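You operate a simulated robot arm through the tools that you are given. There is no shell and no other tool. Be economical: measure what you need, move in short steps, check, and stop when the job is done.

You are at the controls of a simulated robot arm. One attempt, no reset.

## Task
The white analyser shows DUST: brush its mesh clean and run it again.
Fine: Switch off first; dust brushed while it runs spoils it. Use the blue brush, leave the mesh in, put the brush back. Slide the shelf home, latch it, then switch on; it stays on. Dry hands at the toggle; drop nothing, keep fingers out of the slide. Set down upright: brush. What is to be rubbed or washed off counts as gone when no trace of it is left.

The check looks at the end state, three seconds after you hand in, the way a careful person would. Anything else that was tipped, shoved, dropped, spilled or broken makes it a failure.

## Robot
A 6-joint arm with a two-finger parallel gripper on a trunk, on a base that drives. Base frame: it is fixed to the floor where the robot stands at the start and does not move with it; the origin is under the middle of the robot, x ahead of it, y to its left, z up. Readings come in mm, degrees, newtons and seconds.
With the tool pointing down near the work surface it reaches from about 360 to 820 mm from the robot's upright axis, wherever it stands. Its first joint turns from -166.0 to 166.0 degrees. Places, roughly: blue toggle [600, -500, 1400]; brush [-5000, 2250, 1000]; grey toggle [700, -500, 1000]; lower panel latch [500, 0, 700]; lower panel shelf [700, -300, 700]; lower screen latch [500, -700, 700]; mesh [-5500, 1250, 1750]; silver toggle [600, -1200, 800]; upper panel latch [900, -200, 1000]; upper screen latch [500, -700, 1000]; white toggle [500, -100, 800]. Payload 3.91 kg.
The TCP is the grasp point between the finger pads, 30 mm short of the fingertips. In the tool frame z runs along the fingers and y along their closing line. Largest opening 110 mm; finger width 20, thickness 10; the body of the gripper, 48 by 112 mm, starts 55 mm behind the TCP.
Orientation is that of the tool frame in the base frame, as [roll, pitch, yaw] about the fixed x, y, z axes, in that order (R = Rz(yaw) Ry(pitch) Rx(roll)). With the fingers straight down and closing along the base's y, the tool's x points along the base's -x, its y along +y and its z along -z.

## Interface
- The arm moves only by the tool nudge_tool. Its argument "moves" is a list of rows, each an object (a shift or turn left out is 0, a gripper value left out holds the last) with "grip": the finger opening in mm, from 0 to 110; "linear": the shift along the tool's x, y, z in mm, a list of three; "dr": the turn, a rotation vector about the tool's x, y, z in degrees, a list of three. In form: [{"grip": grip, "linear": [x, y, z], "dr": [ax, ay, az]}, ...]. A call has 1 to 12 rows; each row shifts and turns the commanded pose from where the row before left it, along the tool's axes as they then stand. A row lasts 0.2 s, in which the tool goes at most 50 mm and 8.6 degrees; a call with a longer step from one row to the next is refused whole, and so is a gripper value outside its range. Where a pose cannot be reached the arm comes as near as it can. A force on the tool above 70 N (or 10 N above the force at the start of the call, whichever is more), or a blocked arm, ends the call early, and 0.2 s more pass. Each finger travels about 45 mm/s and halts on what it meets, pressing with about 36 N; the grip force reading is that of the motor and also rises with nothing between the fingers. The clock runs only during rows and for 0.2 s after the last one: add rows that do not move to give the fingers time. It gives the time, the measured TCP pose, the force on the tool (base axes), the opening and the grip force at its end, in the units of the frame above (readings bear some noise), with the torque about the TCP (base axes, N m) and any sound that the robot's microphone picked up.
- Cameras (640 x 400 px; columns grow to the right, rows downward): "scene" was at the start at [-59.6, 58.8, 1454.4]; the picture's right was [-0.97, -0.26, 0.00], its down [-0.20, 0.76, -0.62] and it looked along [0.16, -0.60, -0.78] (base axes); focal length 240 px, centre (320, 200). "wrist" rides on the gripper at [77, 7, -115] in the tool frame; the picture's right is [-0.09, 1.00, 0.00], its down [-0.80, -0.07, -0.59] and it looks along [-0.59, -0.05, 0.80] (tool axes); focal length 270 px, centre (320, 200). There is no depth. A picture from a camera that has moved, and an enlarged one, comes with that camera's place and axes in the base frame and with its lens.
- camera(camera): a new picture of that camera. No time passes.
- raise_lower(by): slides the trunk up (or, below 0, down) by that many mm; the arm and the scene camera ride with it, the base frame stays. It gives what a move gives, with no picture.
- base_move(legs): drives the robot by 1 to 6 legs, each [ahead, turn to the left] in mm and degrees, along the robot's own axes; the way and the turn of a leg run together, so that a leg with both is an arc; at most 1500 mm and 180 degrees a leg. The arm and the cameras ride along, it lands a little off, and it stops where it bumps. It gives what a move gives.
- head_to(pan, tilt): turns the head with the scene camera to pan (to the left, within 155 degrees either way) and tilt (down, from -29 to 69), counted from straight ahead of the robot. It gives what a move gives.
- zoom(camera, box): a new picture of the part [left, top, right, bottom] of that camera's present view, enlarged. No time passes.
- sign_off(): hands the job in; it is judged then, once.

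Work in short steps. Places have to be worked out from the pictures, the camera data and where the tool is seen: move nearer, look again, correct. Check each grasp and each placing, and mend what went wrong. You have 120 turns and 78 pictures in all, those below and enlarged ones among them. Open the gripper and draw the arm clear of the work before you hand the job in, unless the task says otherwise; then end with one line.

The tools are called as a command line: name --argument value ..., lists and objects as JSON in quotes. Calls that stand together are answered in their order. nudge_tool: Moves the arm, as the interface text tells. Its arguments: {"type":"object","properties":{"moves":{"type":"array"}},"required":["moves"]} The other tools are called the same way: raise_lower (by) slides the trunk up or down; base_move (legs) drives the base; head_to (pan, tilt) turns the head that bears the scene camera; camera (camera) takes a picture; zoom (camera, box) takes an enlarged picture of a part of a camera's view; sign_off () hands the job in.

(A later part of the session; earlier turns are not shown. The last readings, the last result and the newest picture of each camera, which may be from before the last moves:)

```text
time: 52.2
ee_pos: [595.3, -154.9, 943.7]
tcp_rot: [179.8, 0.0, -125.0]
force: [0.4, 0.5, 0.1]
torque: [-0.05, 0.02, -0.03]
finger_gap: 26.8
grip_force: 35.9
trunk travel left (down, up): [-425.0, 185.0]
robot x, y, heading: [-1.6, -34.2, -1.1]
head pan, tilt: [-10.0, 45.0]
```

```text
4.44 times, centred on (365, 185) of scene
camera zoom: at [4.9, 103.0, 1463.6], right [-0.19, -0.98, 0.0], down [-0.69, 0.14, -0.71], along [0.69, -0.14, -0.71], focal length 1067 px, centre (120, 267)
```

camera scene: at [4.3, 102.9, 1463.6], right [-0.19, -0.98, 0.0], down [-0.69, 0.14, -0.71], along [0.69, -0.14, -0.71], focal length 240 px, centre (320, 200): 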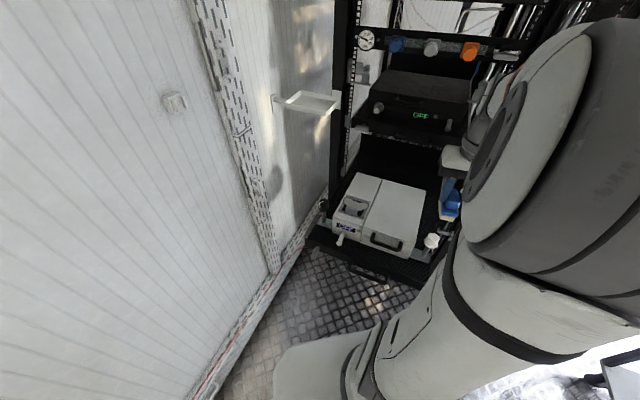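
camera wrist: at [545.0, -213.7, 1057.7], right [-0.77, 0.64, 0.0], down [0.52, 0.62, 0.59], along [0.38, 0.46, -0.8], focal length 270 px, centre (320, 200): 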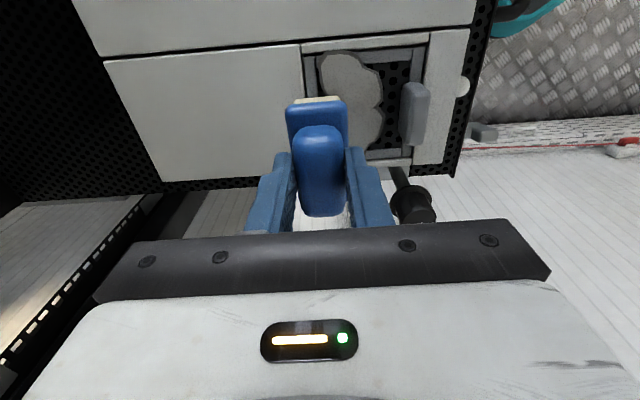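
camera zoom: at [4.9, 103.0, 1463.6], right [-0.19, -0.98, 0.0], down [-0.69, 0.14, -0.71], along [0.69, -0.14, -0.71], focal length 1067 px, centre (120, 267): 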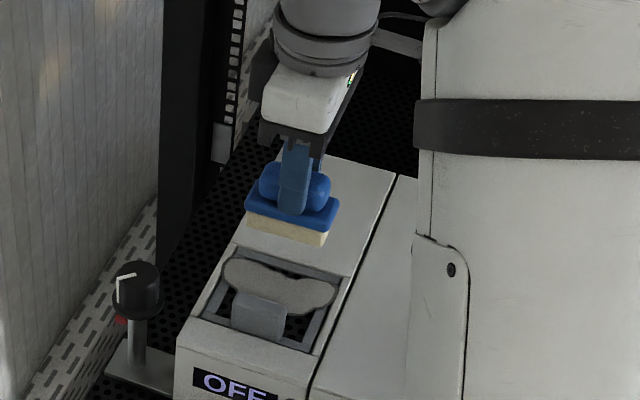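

The near-vertical wrist view puts the dust about 26 mm outward of the tool and mesh z maybe 830. I shift outward and lower 35 mm for another check.

nudge_tool --moves '[{"linear": [6, 26, 0]}, {"linear": [0, 0, 20]}, {"linear": [0, 0, 15]}]'

camera --camera "wrist"

zoom --camera "scene" --box '[330, 160, 400, 220]'

```text
time: 53.0
ee_pos: [569.5, -143.8, 909.6]
tcp_rot: [-180.0, 0.1, -125.0]
force: [0.8, -0.2, -1.1]
torque: [-0.01, 0.02, 0.02]
finger_gap: 27.2
grip_force: 35.8
trunk travel left (down, up): [-425.0, 185.0]
robot x, y, heading: [0.1, -32.9, -1.4]
head pan, tilt: [-10.0, 45.0]
```

```text
36 pictures are left
camera wrist: at [520.1, -203.4, 1023.4], right [-0.77, 0.64, 0.0], down [0.52, 0.62, 0.59], along [0.38, 0.46, -0.8], focal length 270 px, centre (320, 200)
```

wrist: 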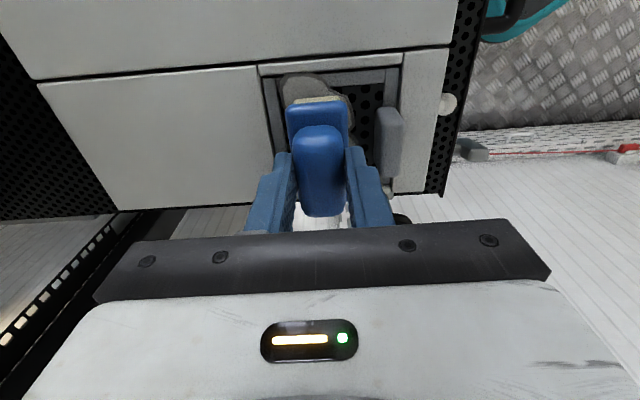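

```text
6.67 times, centred on (365, 190) of scene
camera zoom: at [5.0, 102.7, 1463.6], right [-0.19, -0.98, 0.0], down [-0.69, 0.14, -0.71], along [0.69, -0.14, -0.71], focal length 1600 px, centre (20, 267)
```

zoom: 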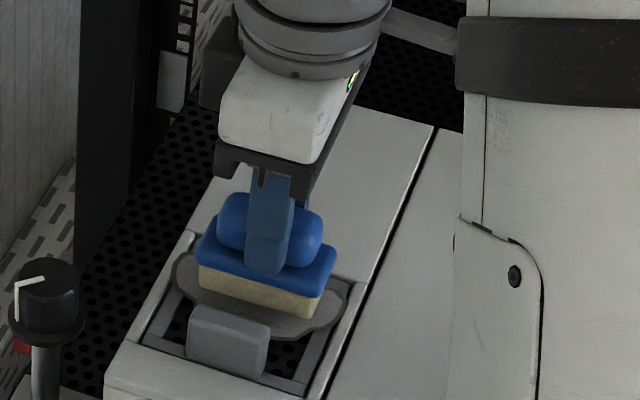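

Clearances: free zone between rear wall and tab is about y -33…+36, and the brush (±15) is centred. I lower slowly until it touches the mesh.

nudge_tool --moves '[{"linear": [-1, 1, 10]}, {"linear": [0, 0, 8]}, {"linear": [0, 0, 5]}, {"linear": [0, 0, 3]}, {"linear": [0, 0, 3]}]'

zoom --camera "scene" --box '[330, 160, 400, 220]'

```text
time: 54.1
ee_pos: [572.9, -142.6, 893.7]
tcp_rot: [-178.6, 0.5, -125.0]
force: [0.4, -2.9, 32.9]
torque: [-0.23, 0.56, 0.05]
finger_gap: 26.8
grip_force: 35.9
trunk travel left (down, up): [-425.0, 185.0]
robot x, y, heading: [0.3, -36.7, -1.0]
head pan, tilt: [-10.0, 45.0]
stopped in row 5: the force on the tool passed its limit at 74 N (the readings are from after the stop); the commanded pose is now the measured one
```

```text
6.67 times, centred on (365, 190) of scene
camera zoom: at [1.3, 102.8, 1463.4], right [-0.19, -0.98, 0.0], down [-0.69, 0.14, -0.71], along [0.7, -0.14, -0.71], focal length 1600 px, centre (20, 267)
```

zoom: 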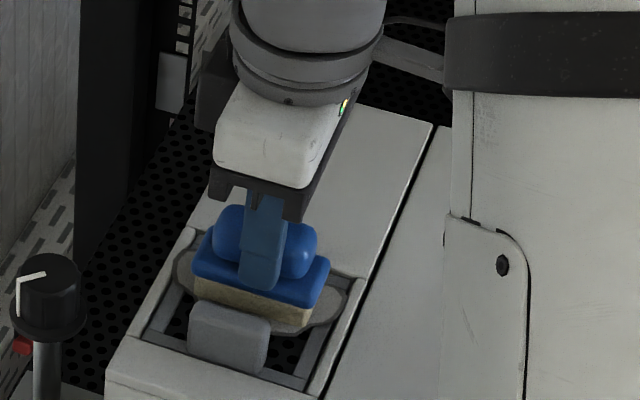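

Contact at TCP z≈894 with some tilt. I ease off slightly, level the tool, and read the force.

nudge_tool --moves '[{"linear": [0, 0, -4], "dr": [-1.4, 0.5, 0]}, {}]'

camera --camera "wrist"

```text
time: 54.7
ee_pos: [571.7, -144.1, 893.3]
tcp_rot: [179.5, -0.2, -125.0]
force: [4.0, 0.0, 19.6]
torque: [0.29, -0.69, -0.08]
finger_gap: 27.0
grip_force: 36.3
trunk travel left (down, up): [-425.0, 185.0]
robot x, y, heading: [-2.0, -28.4, -0.9]
head pan, tilt: [-10.0, 45.0]
```

```text
33 pictures are left
camera wrist: at [523.4, -202.8, 1008.1], right [-0.77, 0.64, 0.01], down [0.52, 0.61, 0.59], along [0.37, 0.46, -0.81], focal length 270 px, centre (320, 200)
```

wrist: 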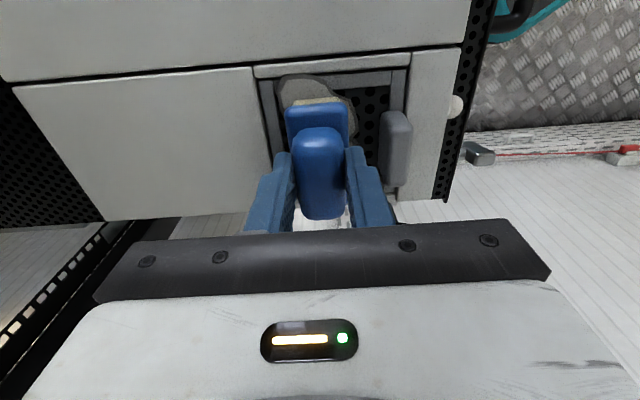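

About 20 N of contact, a good brushing pressure. I sweep in a rectangular pattern within the recess, clear of the tab.

nudge_tool --moves '[{"linear": [6, 0, 0]}, {"linear": [6, 0, 0]}, {"linear": [0, -6, 0]}, {"linear": [0, -6, 0]}, {"linear": [-7, 0, 0]}, {"linear": [-7, 0, 0]}, {"linear": [-5, 0, 0]}, {"linear": [0, 7, 0]}, {"linear": [0, 7, 0]}, {"linear": [0, 7, 0]}, {"linear": [0, 5, 0]}, {"linear": [7, 0, 0]}]'

nudge_tool --moves '[{"linear": [7, 0, 0]}, {"linear": [6, 0, 0]}, {"linear": [0, -6, 0]}, {"linear": [0, -7, 0]}, {"linear": [0, -7, 0]}, {"linear": [0, -6, 0]}, {"linear": [-6, 6, 0]}, {"linear": [-6, 7, 0]}, {"linear": [-4, 0, 0]}, {"linear": [8, 0, 0]}]'

nudge_tool --moves '[{"linear": [0, 0, -20]}, {"linear": [0, -15, -30]}, {"linear": [0, -30, -20]}, {"linear": [0, -30, -10]}]'

camera --camera "wrist"

zoom --camera "scene" --box '[330, 170, 400, 240]'

```text
time: 57.3
ee_pos: [559.5, -134.0, 893.6]
tcp_rot: [179.3, -0.2, -125.0]
force: [2.0, 3.4, 17.5]
torque: [0.38, -0.42, 0.02]
finger_gap: 27.1
grip_force: 36.1
trunk travel left (down, up): [-425.0, 185.0]
robot x, y, heading: [1.7, -32.0, -1.3]
head pan, tilt: [-10.0, 45.0]
```

```text
time: 59.5
ee_pos: [569.9, -146.9, 894.4]
tcp_rot: [179.4, 0.0, -125.1]
force: [4.3, 0.7, 14.1]
torque: [0.12, -0.43, -0.1]
finger_gap: 27.0
grip_force: 36.0
trunk travel left (down, up): [-425.0, 185.0]
robot x, y, heading: [-0.3, -31.4, -1.1]
head pan, tilt: [-10.0, 45.0]
```

```text
time: 60.5
ee_pos: [631.0, -191.9, 970.4]
tcp_rot: [179.4, -0.2, -125.0]
force: [0.3, 0.0, 0.0]
torque: [0.03, -0.01, 0.01]
finger_gap: 27.2
grip_force: 35.9
trunk travel left (down, up): [-425.0, 185.0]
robot x, y, heading: [-0.5, -31.0, -1.0]
head pan, tilt: [-10.0, 45.0]
```

```text
32 pictures are left
camera wrist: at [583.4, -251.8, 1085.6], right [-0.77, 0.64, 0.01], down [0.52, 0.61, 0.59], along [0.37, 0.46, -0.81], focal length 270 px, centre (320, 200)
```

wrist: 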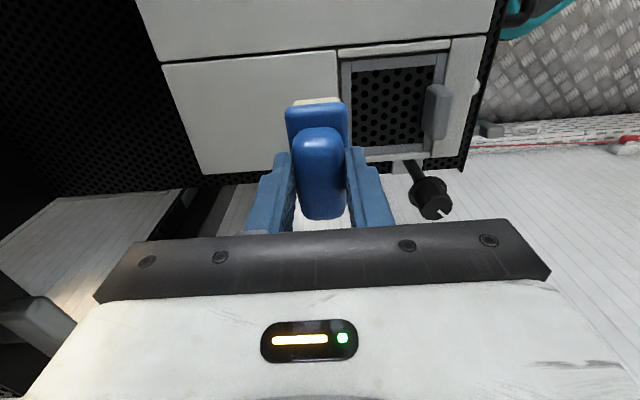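

```text
5.71 times, centred on (365, 205) of scene
camera zoom: at [4.8, 102.7, 1463.6], right [-0.19, -0.98, 0.0], down [-0.69, 0.14, -0.71], along [0.69, -0.14, -0.71], focal length 1372 px, centre (63, 171)
```

zoom: 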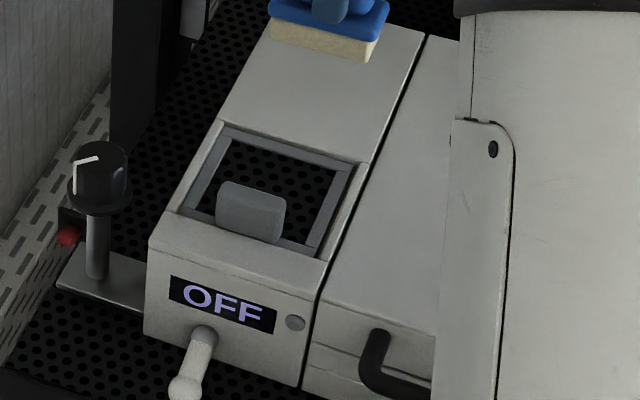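

The mesh looks clean; one enlarged check for traces.

zoom --camera "wrist" --box '[330, 40, 470, 170]'

```text
3.08 times, centred on (400, 105) of wrist
camera zoom: at [583.4, -251.8, 1085.6], right [-0.77, 0.64, 0.01], down [0.52, 0.61, 0.59], along [0.37, 0.46, -0.81], focal length 832 px, centre (74, 492)
```

zoom: 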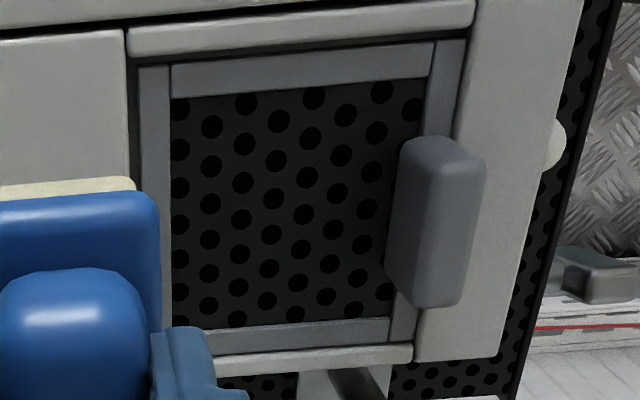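

Mesh is spotless and still in. I tuck the arm, restore the earlier tool angle, and drive back to the trolley.

nudge_tool --moves '[{"linear": [29.4, 26, -20], "dr": [0.6, 0, 0]}, {"linear": [29.4, 26, -20]}, {"linear": [29.4, 26, -20]}, {"linear": [29.4, 26, -17]}, {"linear": [29.4, 26, -17]}, {"linear": [29.4, 26, -17]}, {"linear": [29.4, 26, -10]}, {"linear": [29.4, 26, -8]}]'

nudge_tool --moves '[{"dr": [0, 0, 7.55]}, {"dr": [0, 0, 7.55]}, {"dr": [0, 0, 7.55]}, {"dr": [0, 0, 7.55]}, {"dr": [0, 0, 7.55]}, {"dr": [0, 0, 7.55]}, {"dr": [0, 0, 7.55]}, {"dr": [0, 0, 7.55]}, {"dr": [0, 0, 7.55]}, {"dr": [0, 0, 7.55]}, {"dr": [0, 0, 7.55]}]'

base_move --legs '[[0, -100.3], [480, 0]]'

head_to --pan 0 --tilt 50

camera --camera "scene"

```text
time: 62.3
ee_pos: [326.0, -261.8, 1102.8]
tcp_rot: [-179.9, -0.2, -125.0]
force: [-0.4, -0.5, -0.5]
torque: [0.01, -0.02, 0.0]
finger_gap: 27.1
grip_force: 35.5
trunk travel left (down, up): [-425.0, 185.0]
robot x, y, heading: [0.1, -31.0, -1.2]
head pan, tilt: [-10.0, 45.0]
```

```text
time: 64.7
ee_pos: [325.1, -263.8, 1102.5]
tcp_rot: [-179.8, -0.1, 151.8]
force: [-0.6, 0.0, -1.1]
torque: [-0.04, 0.01, 0.04]
finger_gap: 27.0
grip_force: 36.1
trunk travel left (down, up): [-425.0, 185.0]
robot x, y, heading: [-1.7, -29.5, -1.3]
head pan, tilt: [-10.0, 45.0]
```

```text
time: 71.7
ee_pos: [-376.6, -782.0, 1102.8]
tcp_rot: [-179.7, -0.1, 51.9]
force: [-0.5, 0.5, -0.6]
torque: [0.01, -0.03, -0.01]
finger_gap: 27.0
grip_force: 35.7
trunk travel left (down, up): [-425.0, 185.0]
robot x, y, heading: [-96.2, -496.9, -100.8]
head pan, tilt: [-10.0, 45.0]
```

```text
time: 72.5
ee_pos: [-376.6, -780.9, 1101.8]
tcp_rot: [-179.7, -0.1, 51.8]
force: [-0.1, 0.5, 0.8]
torque: [-0.02, -0.02, -0.01]
finger_gap: 26.9
grip_force: 36.0
trunk travel left (down, up): [-425.0, 185.0]
robot x, y, heading: [-98.8, -503.4, -101.0]
head pan, tilt: [0.0, 50.0]
```

```text
29 pictures are left
camera scene: at [49.1, -528.1, 1456.7], right [-0.98, 0.19, 0.0], down [0.14, 0.75, -0.64], along [-0.12, -0.63, -0.77], focal length 240 px, centre (320, 200)
```

scene: 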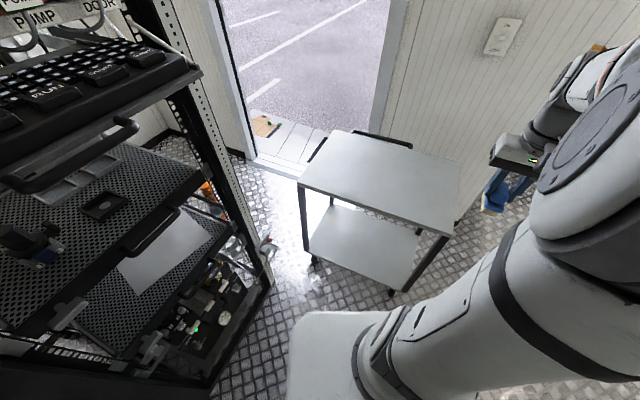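

I carry the brush back above its spot (-457,-1028), stopping about 30 mm above the trolley top.

nudge_tool --moves '[{"linear": [-30.5, 11.2, 25]}, {"linear": [-30.5, 11.2, 30]}, {"linear": [-30.5, 11.2, 30]}, {"linear": [-30.5, 11.2, 32]}, {"linear": [-30.5, 11.2, 32]}, {"linear": [-30.5, 11.2, 32]}, {"linear": [-30.5, 11.2, 32]}, {"linear": [-30.5, 11.2, 32]}, {"linear": [0, 0, 24]}, {}]'

zoom --camera "scene" --box '[380, 130, 480, 220]'

```text
time: 74.7
ee_pos: [-456.1, -1029.4, 831.3]
tcp_rot: [-179.8, -0.1, 51.9]
force: [-0.7, 0.4, -0.4]
torque: [0.02, -0.01, 0.02]
finger_gap: 27.0
grip_force: 36.2
trunk travel left (down, up): [-425.0, 185.0]
robot x, y, heading: [-97.5, -500.2, -100.5]
head pan, tilt: [0.0, 50.0]
```

```text
4.44 times, centred on (430, 175) of scene
camera zoom: at [49.1, -528.1, 1456.7], right [-0.98, 0.19, 0.0], down [0.14, 0.75, -0.64], along [-0.12, -0.63, -0.77], focal length 1067 px, centre (-169, 311)
```

zoom: 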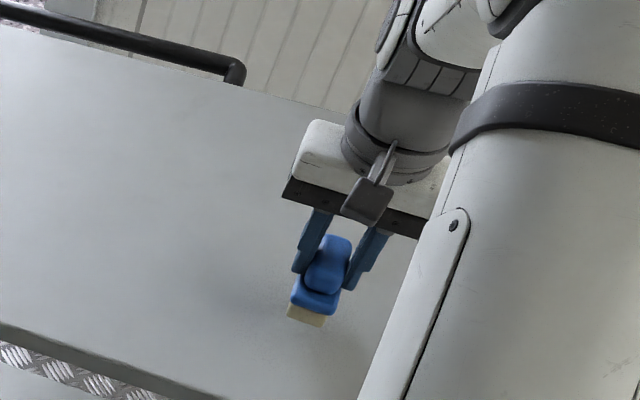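

Over the original spot; I lower to just short of the resting height and then in 1 mm steps.

nudge_tool --moves '[{"linear": [0, 0, 12]}, {"linear": [0, 0, 8]}, {"linear": [0, 0, 4]}, {"linear": [0, 0, 2]}, {"linear": [0, 0, 1]}, {}]'

```text
time: 76.1
ee_pos: [-457.8, -1029.6, 804.9]
tcp_rot: [-179.7, -0.2, 51.9]
force: [0.6, 1.1, -0.4]
torque: [0.01, 0.02, -0.04]
finger_gap: 27.1
grip_force: 35.7
trunk travel left (down, up): [-425.0, 185.0]
robot x, y, heading: [-97.5, -498.2, -100.6]
head pan, tilt: [0.0, 50.0]
```

nudge_tool --moves '[{"linear": [0, 0, 1]}, {"linear": [0, 0, 0.5]}, {}]'

```text
time: 76.9
ee_pos: [-457.2, -1027.4, 803.3]
tcp_rot: [-179.9, 0.0, 51.9]
force: [0.6, 0.7, -0.3]
torque: [0.0, 0.04, 0.01]
finger_gap: 27.0
grip_force: 35.9
trunk travel left (down, up): [-425.0, 185.0]
robot x, y, heading: [-97.8, -495.4, -100.9]
head pan, tilt: [0.0, 50.0]
```

No contact yet at 803.3 (the brush may have slid a little in the grip when brushing); I continue in 1 mm steps.

nudge_tool --moves '[{"linear": [0, 0, 1]}, {"linear": [0, 0, 1]}, {}]'

```text
time: 77.7
ee_pos: [-457.5, -1027.8, 801.5]
tcp_rot: [-179.8, -0.1, 51.9]
force: [0.5, -0.5, -0.4]
torque: [0.04, -0.01, 0.01]
finger_gap: 27.0
grip_force: 35.8
trunk travel left (down, up): [-425.0, 185.0]
robot x, y, heading: [-95.2, -500.3, -100.6]
head pan, tilt: [0.0, 50.0]
```

Still free; continue down in 1 mm steps.

nudge_tool --moves '[{"linear": [0, 0, 1]}, {"linear": [0, 0, 1]}, {}]'

zoom --camera "scene" --box '[400, 160, 460, 215]'

```text
time: 78.5
ee_pos: [-457.3, -1028.2, 800.9]
tcp_rot: [-179.8, 0.0, 51.9]
force: [-0.1, -0.6, 11.5]
torque: [0.1, -0.19, 0.02]
finger_gap: 27.0
grip_force: 36.1
trunk travel left (down, up): [-425.0, 185.0]
robot x, y, heading: [-96.3, -497.5, -101.1]
head pan, tilt: [0.0, 50.0]
```

```text
7.27 times, centred on (430, 188) of scene
camera zoom: at [49.8, -527.2, 1456.8], right [-0.98, 0.19, 0.0], down [0.14, 0.75, -0.64], along [-0.12, -0.63, -0.77], focal length 1746 px, centre (-480, 291)
```

zoom: 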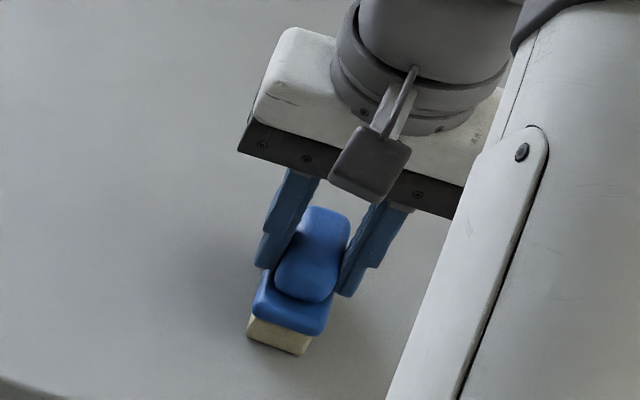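

Contact (11 N) at z≈801, standing upright. I ease 1 mm, release, and lift straight up.

nudge_tool --moves '[{"linear": [0, 0, -1]}, {"grip": 40}, {"grip": 70}, {"grip": 90}, {}, {}, {"linear": [0, 0, -20]}, {"linear": [0, 0, -40]}, {"linear": [0, 0, -40]}]'

camera --camera "wrist"

zoom --camera "scene" --box '[400, 160, 460, 215]'

```text
time: 80.5
ee_pos: [-456.3, -1028.6, 902.1]
tcp_rot: [-179.8, -0.1, 52.0]
force: [-0.3, 0.0, -0.9]
torque: [-0.02, 0.0, 0.02]
finger_gap: 89.9
grip_force: 0.2
trunk travel left (down, up): [-425.0, 185.0]
robot x, y, heading: [-92.4, -499.7, -100.7]
head pan, tilt: [0.0, 50.0]
```

```text
26 pictures are left
camera wrist: at [-403.9, -972.9, 1016.1], right [0.73, -0.68, 0.0], down [-0.55, -0.59, 0.59], along [-0.41, -0.43, -0.81], focal length 270 px, centre (320, 200)
```

wrist: 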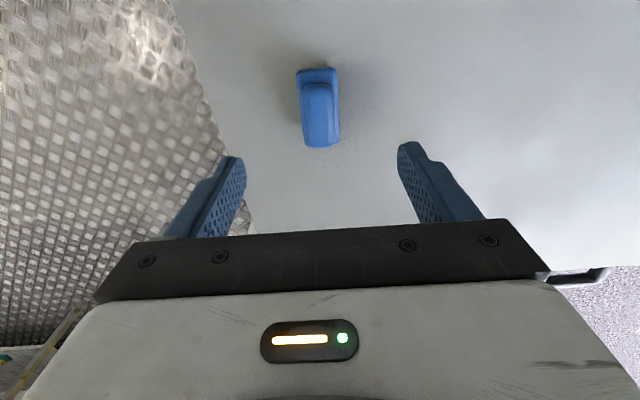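

```text
7.27 times, centred on (430, 188) of scene
camera zoom: at [49.4, -527.8, 1456.6], right [-0.98, 0.19, 0.0], down [0.14, 0.75, -0.64], along [-0.12, -0.63, -0.77], focal length 1746 px, centre (-480, 291)
```

zoom: 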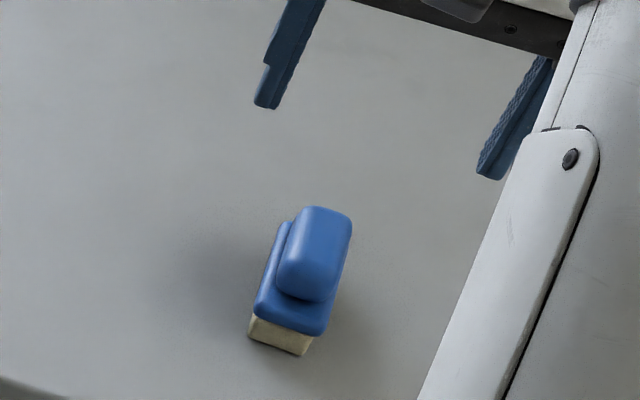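

Brush is back, upright. I tuck the arm, close the fingers, reverse, and turn to face along the shelf's slide axis (heading -35°), backing off a bit for reach.

nudge_tool --moves '[{"linear": [33.5, -12, -26.5], "grip": 0}, {"linear": [33.5, -12, -26.5]}, {"linear": [33.5, -12, -26.5]}, {"linear": [33.5, -12, -26.5]}, {"linear": [33.5, -12, -26.5]}, {"linear": [33.5, -12, -26.5]}, {"linear": [33.5, -12, -26.5]}]'

base_move --legs '[[-480, 0], [0, 65.8], [-120, 0]]'

head_to --pan 10 --tilt 42

camera --camera "scene"

```text
time: 82.1
ee_pos: [-376.4, -791.2, 1088.0]
tcp_rot: [-179.7, -0.1, 52.0]
force: [-0.2, 0.4, -0.8]
torque: [0.0, -0.01, 0.0]
finger_gap: 0.0
grip_force: 36.0
trunk travel left (down, up): [-425.0, 185.0]
robot x, y, heading: [-95.7, -498.0, -100.7]
head pan, tilt: [0.0, 50.0]
```

```text
time: 88.7
ee_pos: [51.5, -328.3, 1087.8]
tcp_rot: [-179.8, 0.0, 118.8]
force: [-2.0, 0.8, 0.6]
torque: [-0.06, 0.0, 0.01]
finger_gap: 0.2
grip_force: 36.4
trunk travel left (down, up): [-425.0, 185.0]
robot x, y, heading: [-105.5, 43.9, -34.3]
head pan, tilt: [0.0, 50.0]
```

```text
time: 89.4
ee_pos: [53.7, -331.2, 1086.7]
tcp_rot: [-179.9, -0.1, 118.8]
force: [-0.4, -0.6, -0.2]
torque: [0.0, -0.03, 0.01]
finger_gap: 0.2
grip_force: 36.5
trunk travel left (down, up): [-425.0, 185.0]
robot x, y, heading: [-107.6, 41.8, -34.3]
head pan, tilt: [10.0, 42.0]
```

```text
24 pictures are left
camera scene: at [-11.3, 174.7, 1467.9], right [-0.41, -0.91, 0.0], down [-0.61, 0.28, -0.74], along [0.68, -0.31, -0.67], focal length 240 px, centre (320, 200)
```

scene: 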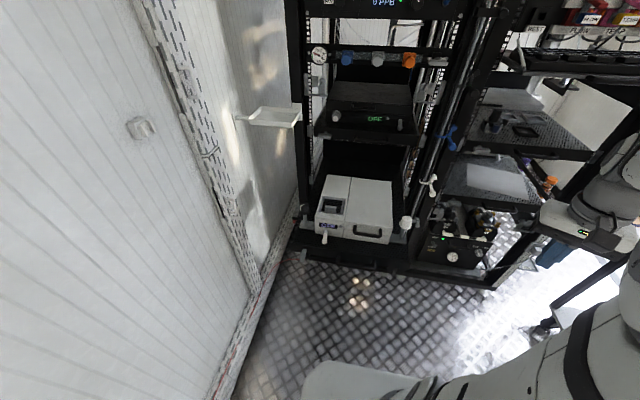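

Good frontal view. I enlarge the lower shelf with its latch, and the upper shelf's latch for comparison.

zoom --camera "scene" --box '[280, 160, 430, 290]'

zoom --camera "scene" --box '[290, 70, 430, 180]'

```text
3.08 times, centred on (355, 225) of scene
camera zoom: at [-11.3, 174.7, 1467.9], right [-0.41, -0.91, 0.0], down [-0.61, 0.28, -0.74], along [0.68, -0.31, -0.67], focal length 739 px, centre (212, 123)
```

zoom: 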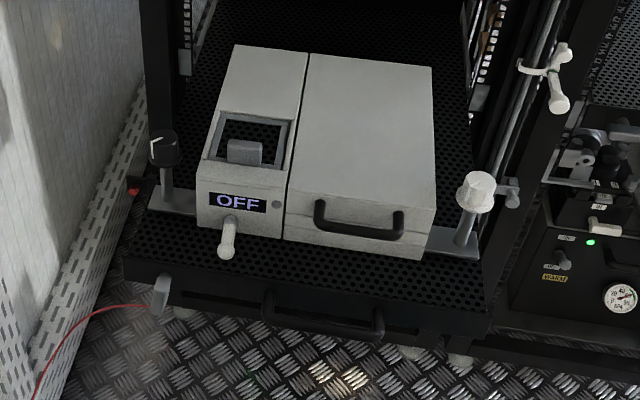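

```text
3.64 times, centred on (360, 125) of scene
camera zoom: at [-11.3, 174.7, 1467.9], right [-0.41, -0.91, 0.0], down [-0.61, 0.28, -0.74], along [0.68, -0.31, -0.67], focal length 873 px, centre (174, 473)
```

zoom: 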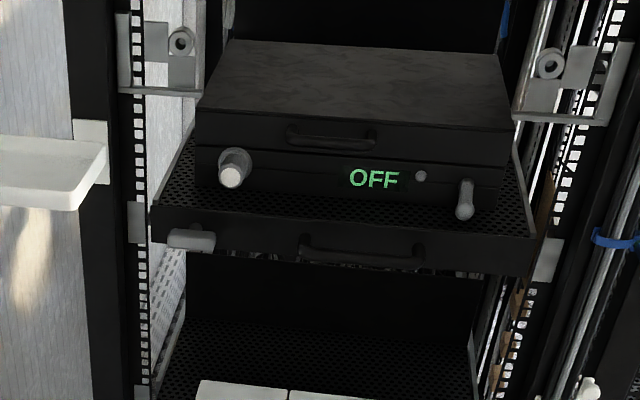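

Upper shelf's latch lies horizontally to the left (latched), the lower one hangs down, so latching means swinging its free end from down to the left. Now I bring closed fingers in front of the shelf handle.

nudge_tool --moves '[{"dr": [0, 0, -6.55]}, {"dr": [0, 0, -6.55]}, {"dr": [0, 0, -6.55]}, {"dr": [0, 0, -6.55]}, {"linear": [-11.4, 41.5, 10.9]}, {"linear": [-11.4, 41.5, 10.9]}, {"linear": [-11.4, 41.5, 10.9]}, {"linear": [-11.4, 41.5, 10.9]}, {"linear": [-11.4, 41.5, 10.9]}, {"linear": [-11.4, 41.5, 10.9]}, {"linear": [-11.4, 41.5, 10.9]}, {"linear": [-11.4, 41.5, 10.9]}]'

nudge_tool --moves '[{"linear": [0, 0, 45]}, {"linear": [0, 0, 45]}, {"linear": [0, 0, 45]}, {"linear": [0, 0, 40]}, {"linear": [0, 0, 20]}]'

camera --camera "wrist"

zoom --camera "scene" --box '[280, 160, 430, 290]'

```text
time: 92.0
ee_pos: [317.3, -110.9, 997.6]
tcp_rot: [-179.8, -0.2, 145.1]
force: [0.6, 0.3, -0.7]
torque: [0.01, 0.02, -0.01]
finger_gap: 0.0
grip_force: 35.6
trunk travel left (down, up): [-425.0, 185.0]
robot x, y, heading: [-106.6, 40.7, -34.3]
head pan, tilt: [10.0, 42.0]
```

```text
time: 93.2
ee_pos: [316.7, -110.2, 803.9]
tcp_rot: [-180.0, -0.3, 145.0]
force: [0.4, 0.3, 0.8]
torque: [0.02, -0.02, 0.01]
finger_gap: 0.0
grip_force: 36.3
trunk travel left (down, up): [-425.0, 185.0]
robot x, y, heading: [-108.9, 43.1, -34.4]
head pan, tilt: [10.0, 42.0]
```

```text
21 pictures are left
camera wrist: at [258.2, -61.2, 918.0], right [0.64, 0.77, 0.0], down [0.62, -0.52, 0.59], along [0.45, -0.38, -0.81], focal length 270 px, centre (320, 200)
```

wrist: 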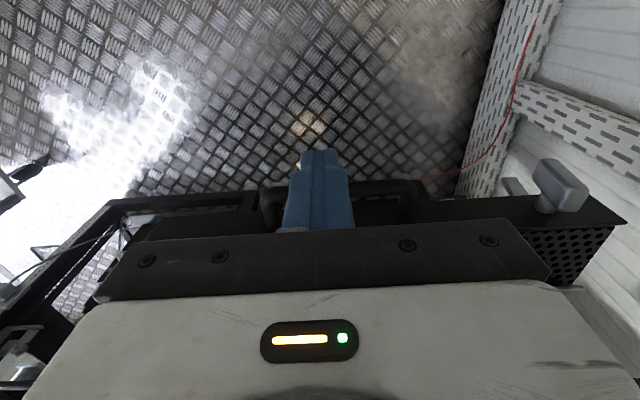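

```text
3.08 times, centred on (355, 225) of scene
camera zoom: at [-10.8, 174.6, 1467.9], right [-0.41, -0.91, 0.0], down [-0.61, 0.28, -0.74], along [0.68, -0.31, -0.67], focal length 739 px, centre (212, 123)
```

zoom: 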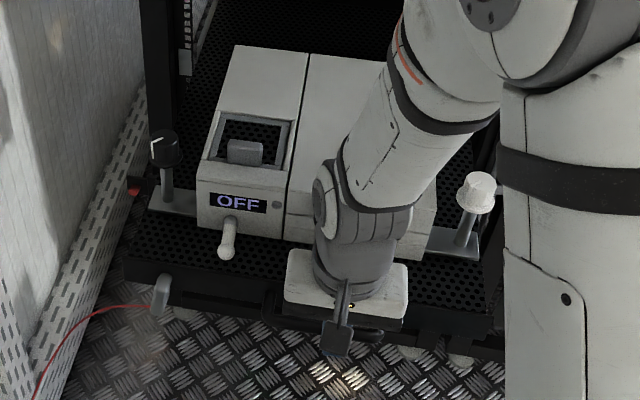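

Handle bar appears at d≈361, z≈738. I lower the fingertips to about 709, outside the bar, then advance gently to contact.

nudge_tool --moves '[{"linear": [0, 8, 30]}, {"linear": [0, 0, 35]}, {"linear": [-12, 0, 0]}, {"linear": [-8, 0, 0]}, {"linear": [-6, 0, 0]}, {"linear": [-6, 0, 0]}, {"linear": [-6, 0, 0]}, {}]'

camera --camera "wrist"

```text
time: 95.0
ee_pos: [351.9, -126.1, 737.9]
tcp_rot: [-179.9, -0.2, 144.9]
force: [0.3, 0.1, 0.4]
torque: [-0.02, 0.01, -0.01]
finger_gap: 0.0
grip_force: 35.9
trunk travel left (down, up): [-425.0, 185.0]
robot x, y, heading: [-105.9, 42.1, -34.2]
head pan, tilt: [10.0, 42.0]
```

```text
19 pictures are left
camera wrist: at [293.8, -76.3, 852.9], right [0.64, 0.77, 0.0], down [0.62, -0.52, 0.59], along [0.45, -0.38, -0.81], focal length 270 px, centre (320, 200)
```

wrist: 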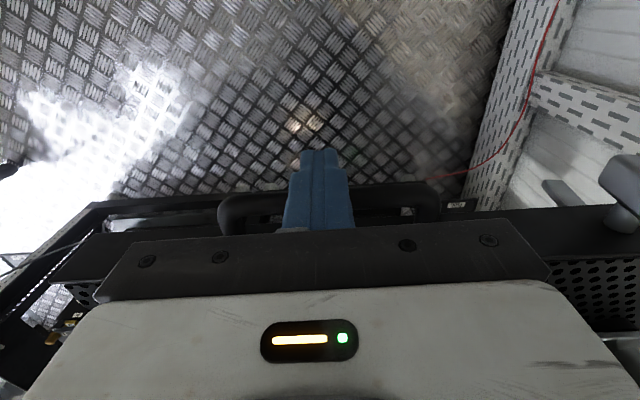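

No contact yet; bar probably a few mm further and lower. I lower 8 mm more and advance in small steps.

nudge_tool --moves '[{"linear": [0, 0, 8]}, {"linear": [-5, 0, 0]}, {"linear": [-5, 0, 0]}, {"linear": [-5, 0, 0]}, {"linear": [-5, 0, 0]}, {}]'

```text
time: 96.4
ee_pos: [368.9, -136.6, 730.3]
tcp_rot: [-179.9, -0.1, 145.0]
force: [-0.8, 0.1, 0.3]
torque: [0.01, -0.04, -0.05]
finger_gap: 0.0
grip_force: 35.6
trunk travel left (down, up): [-425.0, 185.0]
robot x, y, heading: [-109.0, 45.1, -34.3]
head pan, tilt: [10.0, 42.0]
```

Still no force; I check whether the shelf is moving or the bar is still ahead.

camera --camera "wrist"

zoom --camera "scene" --box '[280, 180, 430, 290]'

```text
18 pictures are left
camera wrist: at [310.2, -87.9, 845.3], right [0.64, 0.77, 0.0], down [0.62, -0.52, 0.59], along [0.45, -0.38, -0.81], focal length 270 px, centre (320, 200)
```

wrist: 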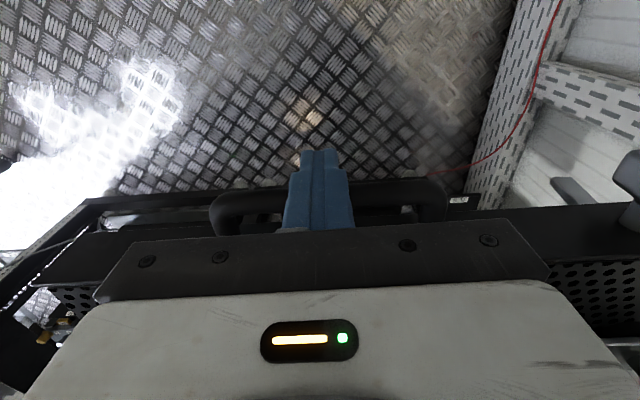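

```text
3.64 times, centred on (355, 235) of scene
camera zoom: at [-11.0, 174.7, 1467.9], right [-0.41, -0.91, 0.0], down [-0.61, 0.28, -0.74], along [0.68, -0.31, -0.67], focal length 873 px, centre (193, 73)
```

zoom: 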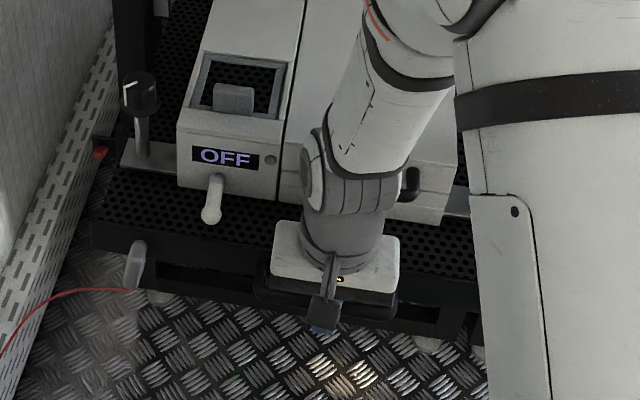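

The bar followed the fingers, so the shelf is sliding freely. I keep pushing inward at a moderate pace.

nudge_tool --moves '[{"linear": [-15, 0, 0]}, {"linear": [-18, 0, 0]}, {"linear": [-18, 0, 0]}, {"linear": [-18, 0, 0]}, {"linear": [-18, 0, 0]}, {"linear": [-18, 0, 0]}, {"linear": [-18, 0, 0]}, {"linear": [-18, 0, 0]}, {"linear": [-18, 0, 0]}, {"linear": [-18, 0, 0]}, {"linear": [-12, 0, 0]}, {"linear": [-6, 0, 0]}]'

camera --camera "scene"

```text
time: 99.0
ee_pos: [528.0, -249.2, 729.6]
tcp_rot: [-179.9, -0.2, 144.9]
force: [-1.4, 1.9, 0.0]
torque: [0.04, 0.02, 0.02]
finger_gap: 0.2
grip_force: 36.5
trunk travel left (down, up): [-425.0, 185.0]
robot x, y, heading: [-107.8, 41.6, -34.4]
head pan, tilt: [10.0, 42.0]
```

```text
16 pictures are left
camera scene: at [-10.9, 174.7, 1467.9], right [-0.41, -0.91, 0.0], down [-0.61, 0.28, -0.74], along [0.68, -0.31, -0.67], focal length 240 px, centre (320, 200)
```

scene: 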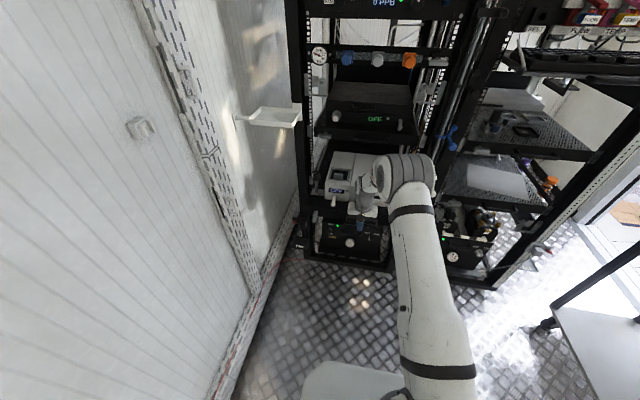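

Shelf slides well with ~2 N. I retract the arm 280 mm, drive 280 mm forward for reach, and then finish the push.

nudge_tool --moves '[{"linear": [20, 0, 0]}, {"linear": [40, 0, 0]}, {"linear": [45, 0, 0]}, {"linear": [45, 0, 0]}, {"linear": [45, 0, 0]}, {"linear": [45, 0, 0]}, {"linear": [45, 0, 0]}]'

base_move --legs '[[280, 0]]'

camera --camera "scene"

```text
time: 100.6
ee_pos: [295.8, -83.1, 730.7]
tcp_rot: [-179.8, -0.1, 145.1]
force: [1.0, 0.4, -0.2]
torque: [0.01, 0.0, -0.02]
finger_gap: 0.0
grip_force: 35.8
trunk travel left (down, up): [-425.0, 185.0]
robot x, y, heading: [-108.1, 41.5, -34.1]
head pan, tilt: [10.0, 42.0]
```

```text
time: 102.5
ee_pos: [525.6, -241.5, 730.9]
tcp_rot: [-179.9, -0.3, 144.9]
force: [-0.2, -0.1, 0.1]
torque: [0.0, -0.01, -0.01]
finger_gap: 0.0
grip_force: 36.1
trunk travel left (down, up): [-425.0, 185.0]
robot x, y, heading: [121.8, -114.0, -34.6]
head pan, tilt: [10.0, 42.0]
```

```text
15 pictures are left
camera scene: at [219.1, 17.6, 1467.9], right [-0.41, -0.91, 0.0], down [-0.61, 0.28, -0.74], along [0.68, -0.31, -0.67], focal length 240 px, centre (320, 200)
```

scene: 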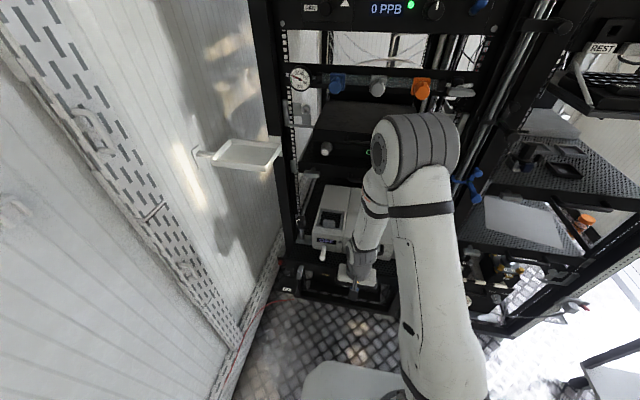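

Before finishing, I tilt the tool 30° so the wrist stays clear of the upper shelf's handle, then push on in moderate steps.

nudge_tool --moves '[{"linear": [20, 0, 0], "dr": [0, -7.5, 0]}, {"dr": [0, -7.5, 0]}, {"dr": [0, -7.5, 0]}, {"dr": [0, -7.5, 0]}, {"linear": [-13, 0, 7.5]}, {"linear": [-13, 0, 7.5]}, {"linear": [-13, 0, 7.5]}, {"linear": [-13, 0, 7.5]}, {"linear": [-13, 0, 7.5]}, {"linear": [-13, 0, 7.5]}, {"linear": [-13, 0, 7.5]}]'

zoom --camera "scene" --box '[270, 140, 420, 310]'

```text
time: 104.9
ee_pos: [611.4, -293.0, 719.4]
tcp_rot: [178.7, 25.5, 144.4]
force: [0.5, -0.9, 0.4]
torque: [0.01, 0.04, -0.01]
finger_gap: 0.2
grip_force: 35.5
out of reach, approached as far as the arm can: row 1, 4
trunk travel left (down, up): [-425.0, 185.0]
robot x, y, heading: [122.1, -116.1, -34.2]
head pan, tilt: [10.0, 42.0]
```

```text
2.35 times, centred on (345, 225) of scene
camera zoom: at [219.2, 17.5, 1467.9], right [-0.41, -0.91, 0.0], down [-0.61, 0.28, -0.74], along [0.68, -0.31, -0.67], focal length 565 px, centre (261, 141)
```

zoom: 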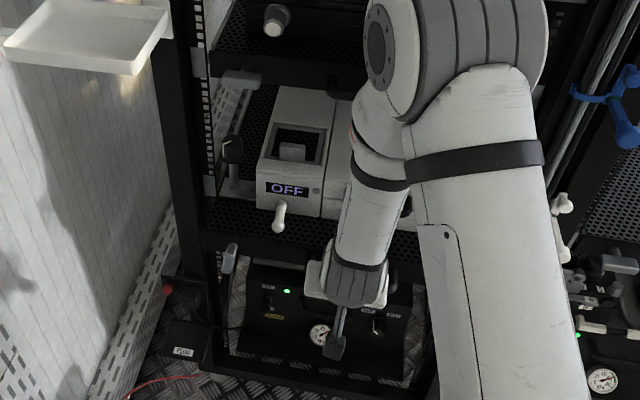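

Shelf follows. I continue inward, slowing down as it nears home.

nudge_tool --moves '[{"linear": [-13.5, 0, 6.4]}, {"linear": [-13.5, 0, 6.4]}, {"linear": [-13.5, 0, 6.4]}, {"linear": [-13.5, 0, 6.4]}, {"linear": [-9, 0, 4.3]}, {"linear": [-9, 0, 4.3]}, {"linear": [-7, 0, 3.3]}, {"linear": [-7, 0, 3.3]}, {"linear": [-5, 0, 2.4]}, {}]'

zoom --camera "scene" --box '[270, 140, 420, 310]'

```text
time: 107.1
ee_pos: [693.7, -350.9, 719.6]
tcp_rot: [178.7, 25.4, 144.6]
force: [-1.4, 1.1, -0.4]
torque: [0.0, 0.06, -0.04]
finger_gap: 0.0
grip_force: 35.7
trunk travel left (down, up): [-425.0, 185.0]
robot x, y, heading: [125.7, -112.8, -34.5]
head pan, tilt: [10.0, 42.0]
```

```text
2.35 times, centred on (345, 225) of scene
camera zoom: at [219.0, 17.7, 1467.9], right [-0.41, -0.91, 0.0], down [-0.61, 0.28, -0.74], along [0.68, -0.31, -0.67], focal length 565 px, centre (261, 141)
```

zoom: 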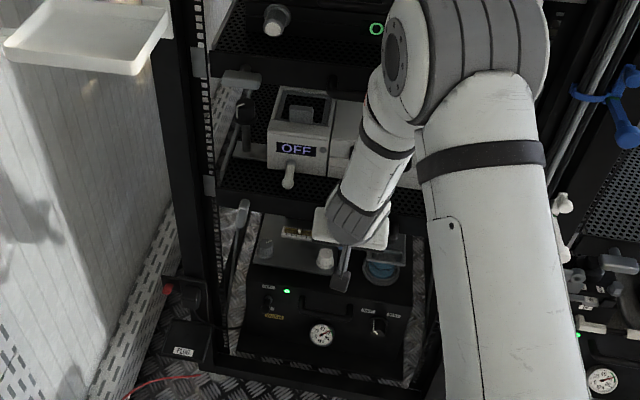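

Still sliding, no stop yet. I raise the tips 8 mm and continue in 5 mm steps until the end stop is felt.

nudge_tool --moves '[{"linear": [-3.4, 0, -7.2]}, {"linear": [-5.4, 0, 2.6]}, {"linear": [-5.4, 0, 2.6]}, {"linear": [-5.4, 0, 2.6]}, {"linear": [-5.4, 0, 2.6]}, {"linear": [-5.4, 0, 2.6]}, {"linear": [-5.4, 0, 2.6]}, {}]'

```text
time: 108.7
ee_pos: [712.6, -364.1, 719.3]
tcp_rot: [178.9, 23.9, 144.7]
force: [-4.2, 2.7, -4.2]
torque: [0.07, 0.07, 0.04]
finger_gap: 0.1
grip_force: 36.0
trunk travel left (down, up): [-425.0, 185.0]
robot x, y, heading: [121.6, -115.2, -34.6]
head pan, tilt: [10.0, 42.0]
stopped in row 7: the force on the tool passed its limit at 74 N (the readings are from after the stop); the commanded pose is now the measured one
```

The end stop was met at d≈793. I back off outward and look.

nudge_tool --moves '[{"linear": [18, 0, -8.5]}, {"linear": [36, 0, -17]}, {"linear": [36, 0, -17]}, {"linear": [36, 0, -17]}]'

camera --camera "scene"

zoom --camera "scene" --box '[260, 140, 420, 300]'

```text
time: 109.7
ee_pos: [598.3, -284.9, 724.0]
tcp_rot: [178.9, 24.1, 144.8]
force: [-0.3, -0.8, -0.3]
torque: [-0.02, -0.01, 0.0]
finger_gap: 0.0
grip_force: 36.0
trunk travel left (down, up): [-425.0, 185.0]
robot x, y, heading: [122.9, -111.4, -34.5]
head pan, tilt: [10.0, 42.0]
```

```text
12 pictures are left
camera scene: at [218.6, 17.9, 1467.9], right [-0.41, -0.91, 0.0], down [-0.61, 0.28, -0.74], along [0.68, -0.31, -0.67], focal length 240 px, centre (320, 200)
```

scene: 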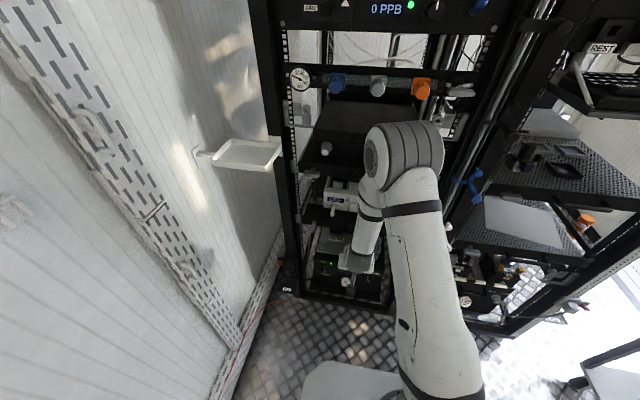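

```text
2.50 times, centred on (340, 220) of scene
camera zoom: at [218.6, 17.9, 1467.9], right [-0.41, -0.91, 0.0], down [-0.61, 0.28, -0.74], along [0.68, -0.31, -0.67], focal length 600 px, centre (270, 150)
```

zoom: 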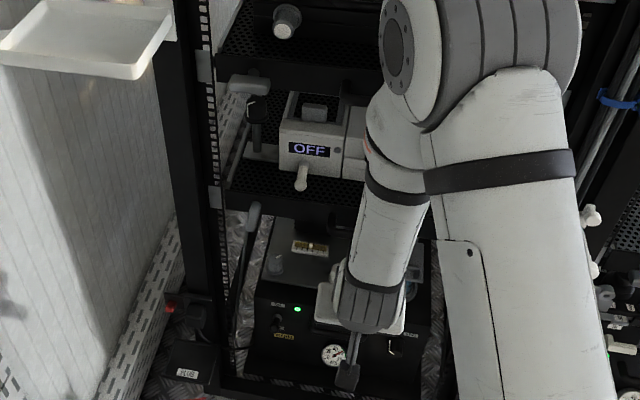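

Shelf has reached its stop. The latch looks like a quarter-turn T-bar (upper one horizontal, this one vertical). I move the tool in front of it for a close look.

nudge_tool --moves '[{"linear": [-15.8, 35, -3]}, {"linear": [-15.8, 35, -3]}, {"linear": [-15.8, 35, -3]}, {"linear": [-15.8, 35, -3]}, {"linear": [-15.8, 35, -3]}]'

camera --camera "wrist"

```text
time: 110.9
ee_pos: [752.7, -179.7, 772.4]
tcp_rot: [178.8, 24.1, 144.8]
force: [-0.4, -0.5, 0.3]
torque: [0.02, -0.01, 0.03]
finger_gap: 0.2
grip_force: 36.1
trunk travel left (down, up): [-425.0, 185.0]
robot x, y, heading: [123.8, -114.5, -34.3]
head pan, tilt: [10.0, 42.0]
```

```text
10 pictures are left
camera wrist: at [659.3, -108.7, 845.7], right [0.63, 0.77, 0.05], down [0.35, -0.35, 0.87], along [0.69, -0.53, -0.49], focal length 270 px, centre (320, 200)
```

wrist: 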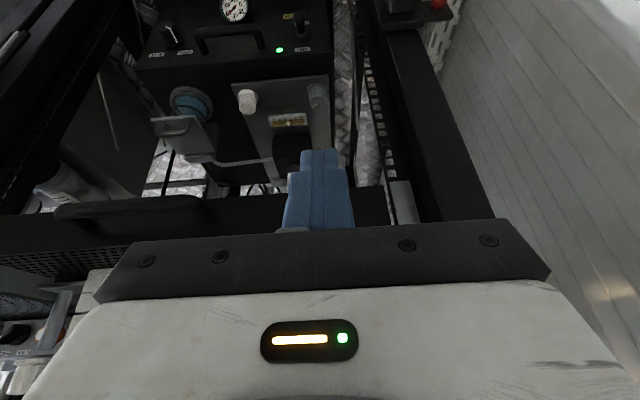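

The fingers hide the latch. I slide 75 mm to the right and enlarge that part.

nudge_tool --moves '[{"linear": [5, -38, 0]}, {"linear": [5, -38, 0]}]'

zoom --camera "wrist" --box '[330, 100, 510, 240]'

```text
time: 111.5
ee_pos: [701.0, -236.8, 768.5]
tcp_rot: [178.8, 24.0, 144.7]
force: [-1.4, -1.0, -0.2]
torque: [0.01, -0.01, 0.0]
finger_gap: 0.0
grip_force: 35.7
trunk travel left (down, up): [-425.0, 185.0]
robot x, y, heading: [122.1, -115.9, -34.4]
head pan, tilt: [10.0, 42.0]
```

```text
2.86 times, centred on (420, 170) of wrist
camera zoom: at [608.2, -166.7, 840.9], right [0.63, 0.77, 0.05], down [0.35, -0.35, 0.87], along [0.69, -0.53, -0.49], focal length 772 px, centre (34, 286)
```

zoom: 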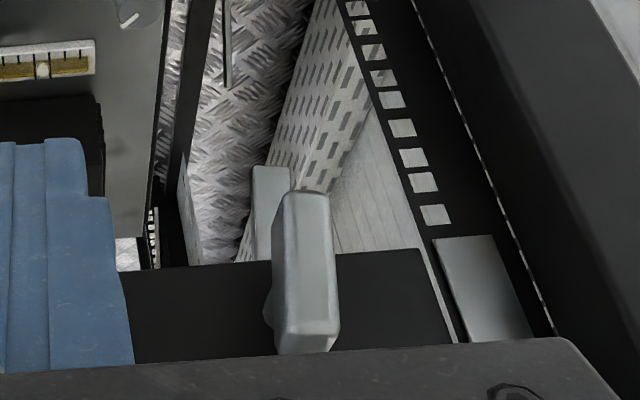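

The lever's pivot is at about lat 274, z 748, its free end hanging to z≈710, the keeper is to the left. I'll push it round with a near-horizontal fingertip: retract, lower the trunk, then flatten the tool.

nudge_tool --moves '[{"linear": [30, 0, -13]}, {"linear": [30, 0, -13]}, {"linear": [15, 0, -7]}]'

raise_lower --by -250

nudge_tool --moves '[{"linear": [-16, 0, -37]}, {"linear": [-16, 0, -37], "dr": [0, -8, 0]}, {"linear": [-21, 0, -34], "dr": [0, -8, 0]}, {"linear": [-26, 0, -31], "dr": [0, -8, 0]}, {"linear": [-30, 0, -27], "dr": [0, -8, 0]}, {"dr": [0, -8, 0]}]'

```text
time: 112.3
ee_pos: [633.7, -189.3, 766.3]
tcp_rot: [178.9, 24.1, 144.7]
force: [0.7, 0.0, 0.3]
torque: [0.0, 0.03, -0.02]
finger_gap: 0.0
grip_force: 36.0
trunk travel left (down, up): [-425.0, 185.0]
robot x, y, heading: [122.6, -116.5, -34.3]
head pan, tilt: [10.0, 42.0]
```

```text
time: 114.9
ee_pos: [633.6, -190.2, 516.0]
tcp_rot: [178.8, 24.0, 144.8]
force: [-0.4, 0.2, -1.0]
torque: [-0.02, -0.02, 0.03]
finger_gap: 0.0
grip_force: 35.7
trunk travel left (down, up): [-175.0, 435.0]
robot x, y, heading: [123.8, -116.4, -34.7]
head pan, tilt: [10.0, 42.0]
```

```text
time: 116.3
ee_pos: [630.8, -191.7, 718.1]
tcp_rot: [177.4, 64.3, 142.9]
force: [0.3, 0.6, 0.1]
torque: [0.03, -0.01, -0.02]
finger_gap: 0.0
grip_force: 36.0
trunk travel left (down, up): [-175.0, 435.0]
robot x, y, heading: [122.1, -114.8, -34.5]
head pan, tilt: [10.0, 42.0]
```

The tool flattened to 64°. I tilt to 80°, then move to just in front and right of the lever's lower end for a check.

nudge_tool --moves '[{"dr": [0, -8, 0]}, {"dr": [0, -8, 0]}, {"linear": [-8.5, 15, 35]}, {"linear": [-8.5, 15, 35]}, {"linear": [-8.5, 12, 35]}]'

camera --camera "wrist"

```text
time: 117.5
ee_pos: [742.5, -218.8, 726.1]
tcp_rot: [173.8, 80.1, 139.0]
force: [0.1, 0.3, 0.2]
torque: [0.03, 0.03, -0.02]
finger_gap: 0.0
grip_force: 36.1
trunk travel left (down, up): [-175.0, 435.0]
robot x, y, heading: [121.1, -113.8, -34.5]
head pan, tilt: [10.0, 42.0]
```

```text
8 pictures are left
camera wrist: at [643.4, -141.1, 670.1], right [0.58, 0.81, 0.11], down [-0.42, 0.18, 0.89], along [0.7, -0.56, 0.44], focal length 270 px, centre (320, 200)
```

wrist: 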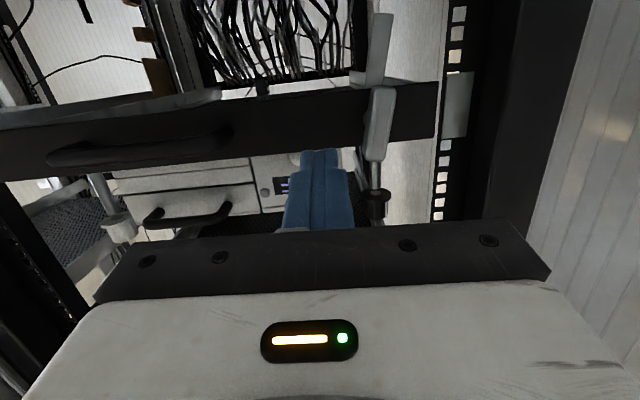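

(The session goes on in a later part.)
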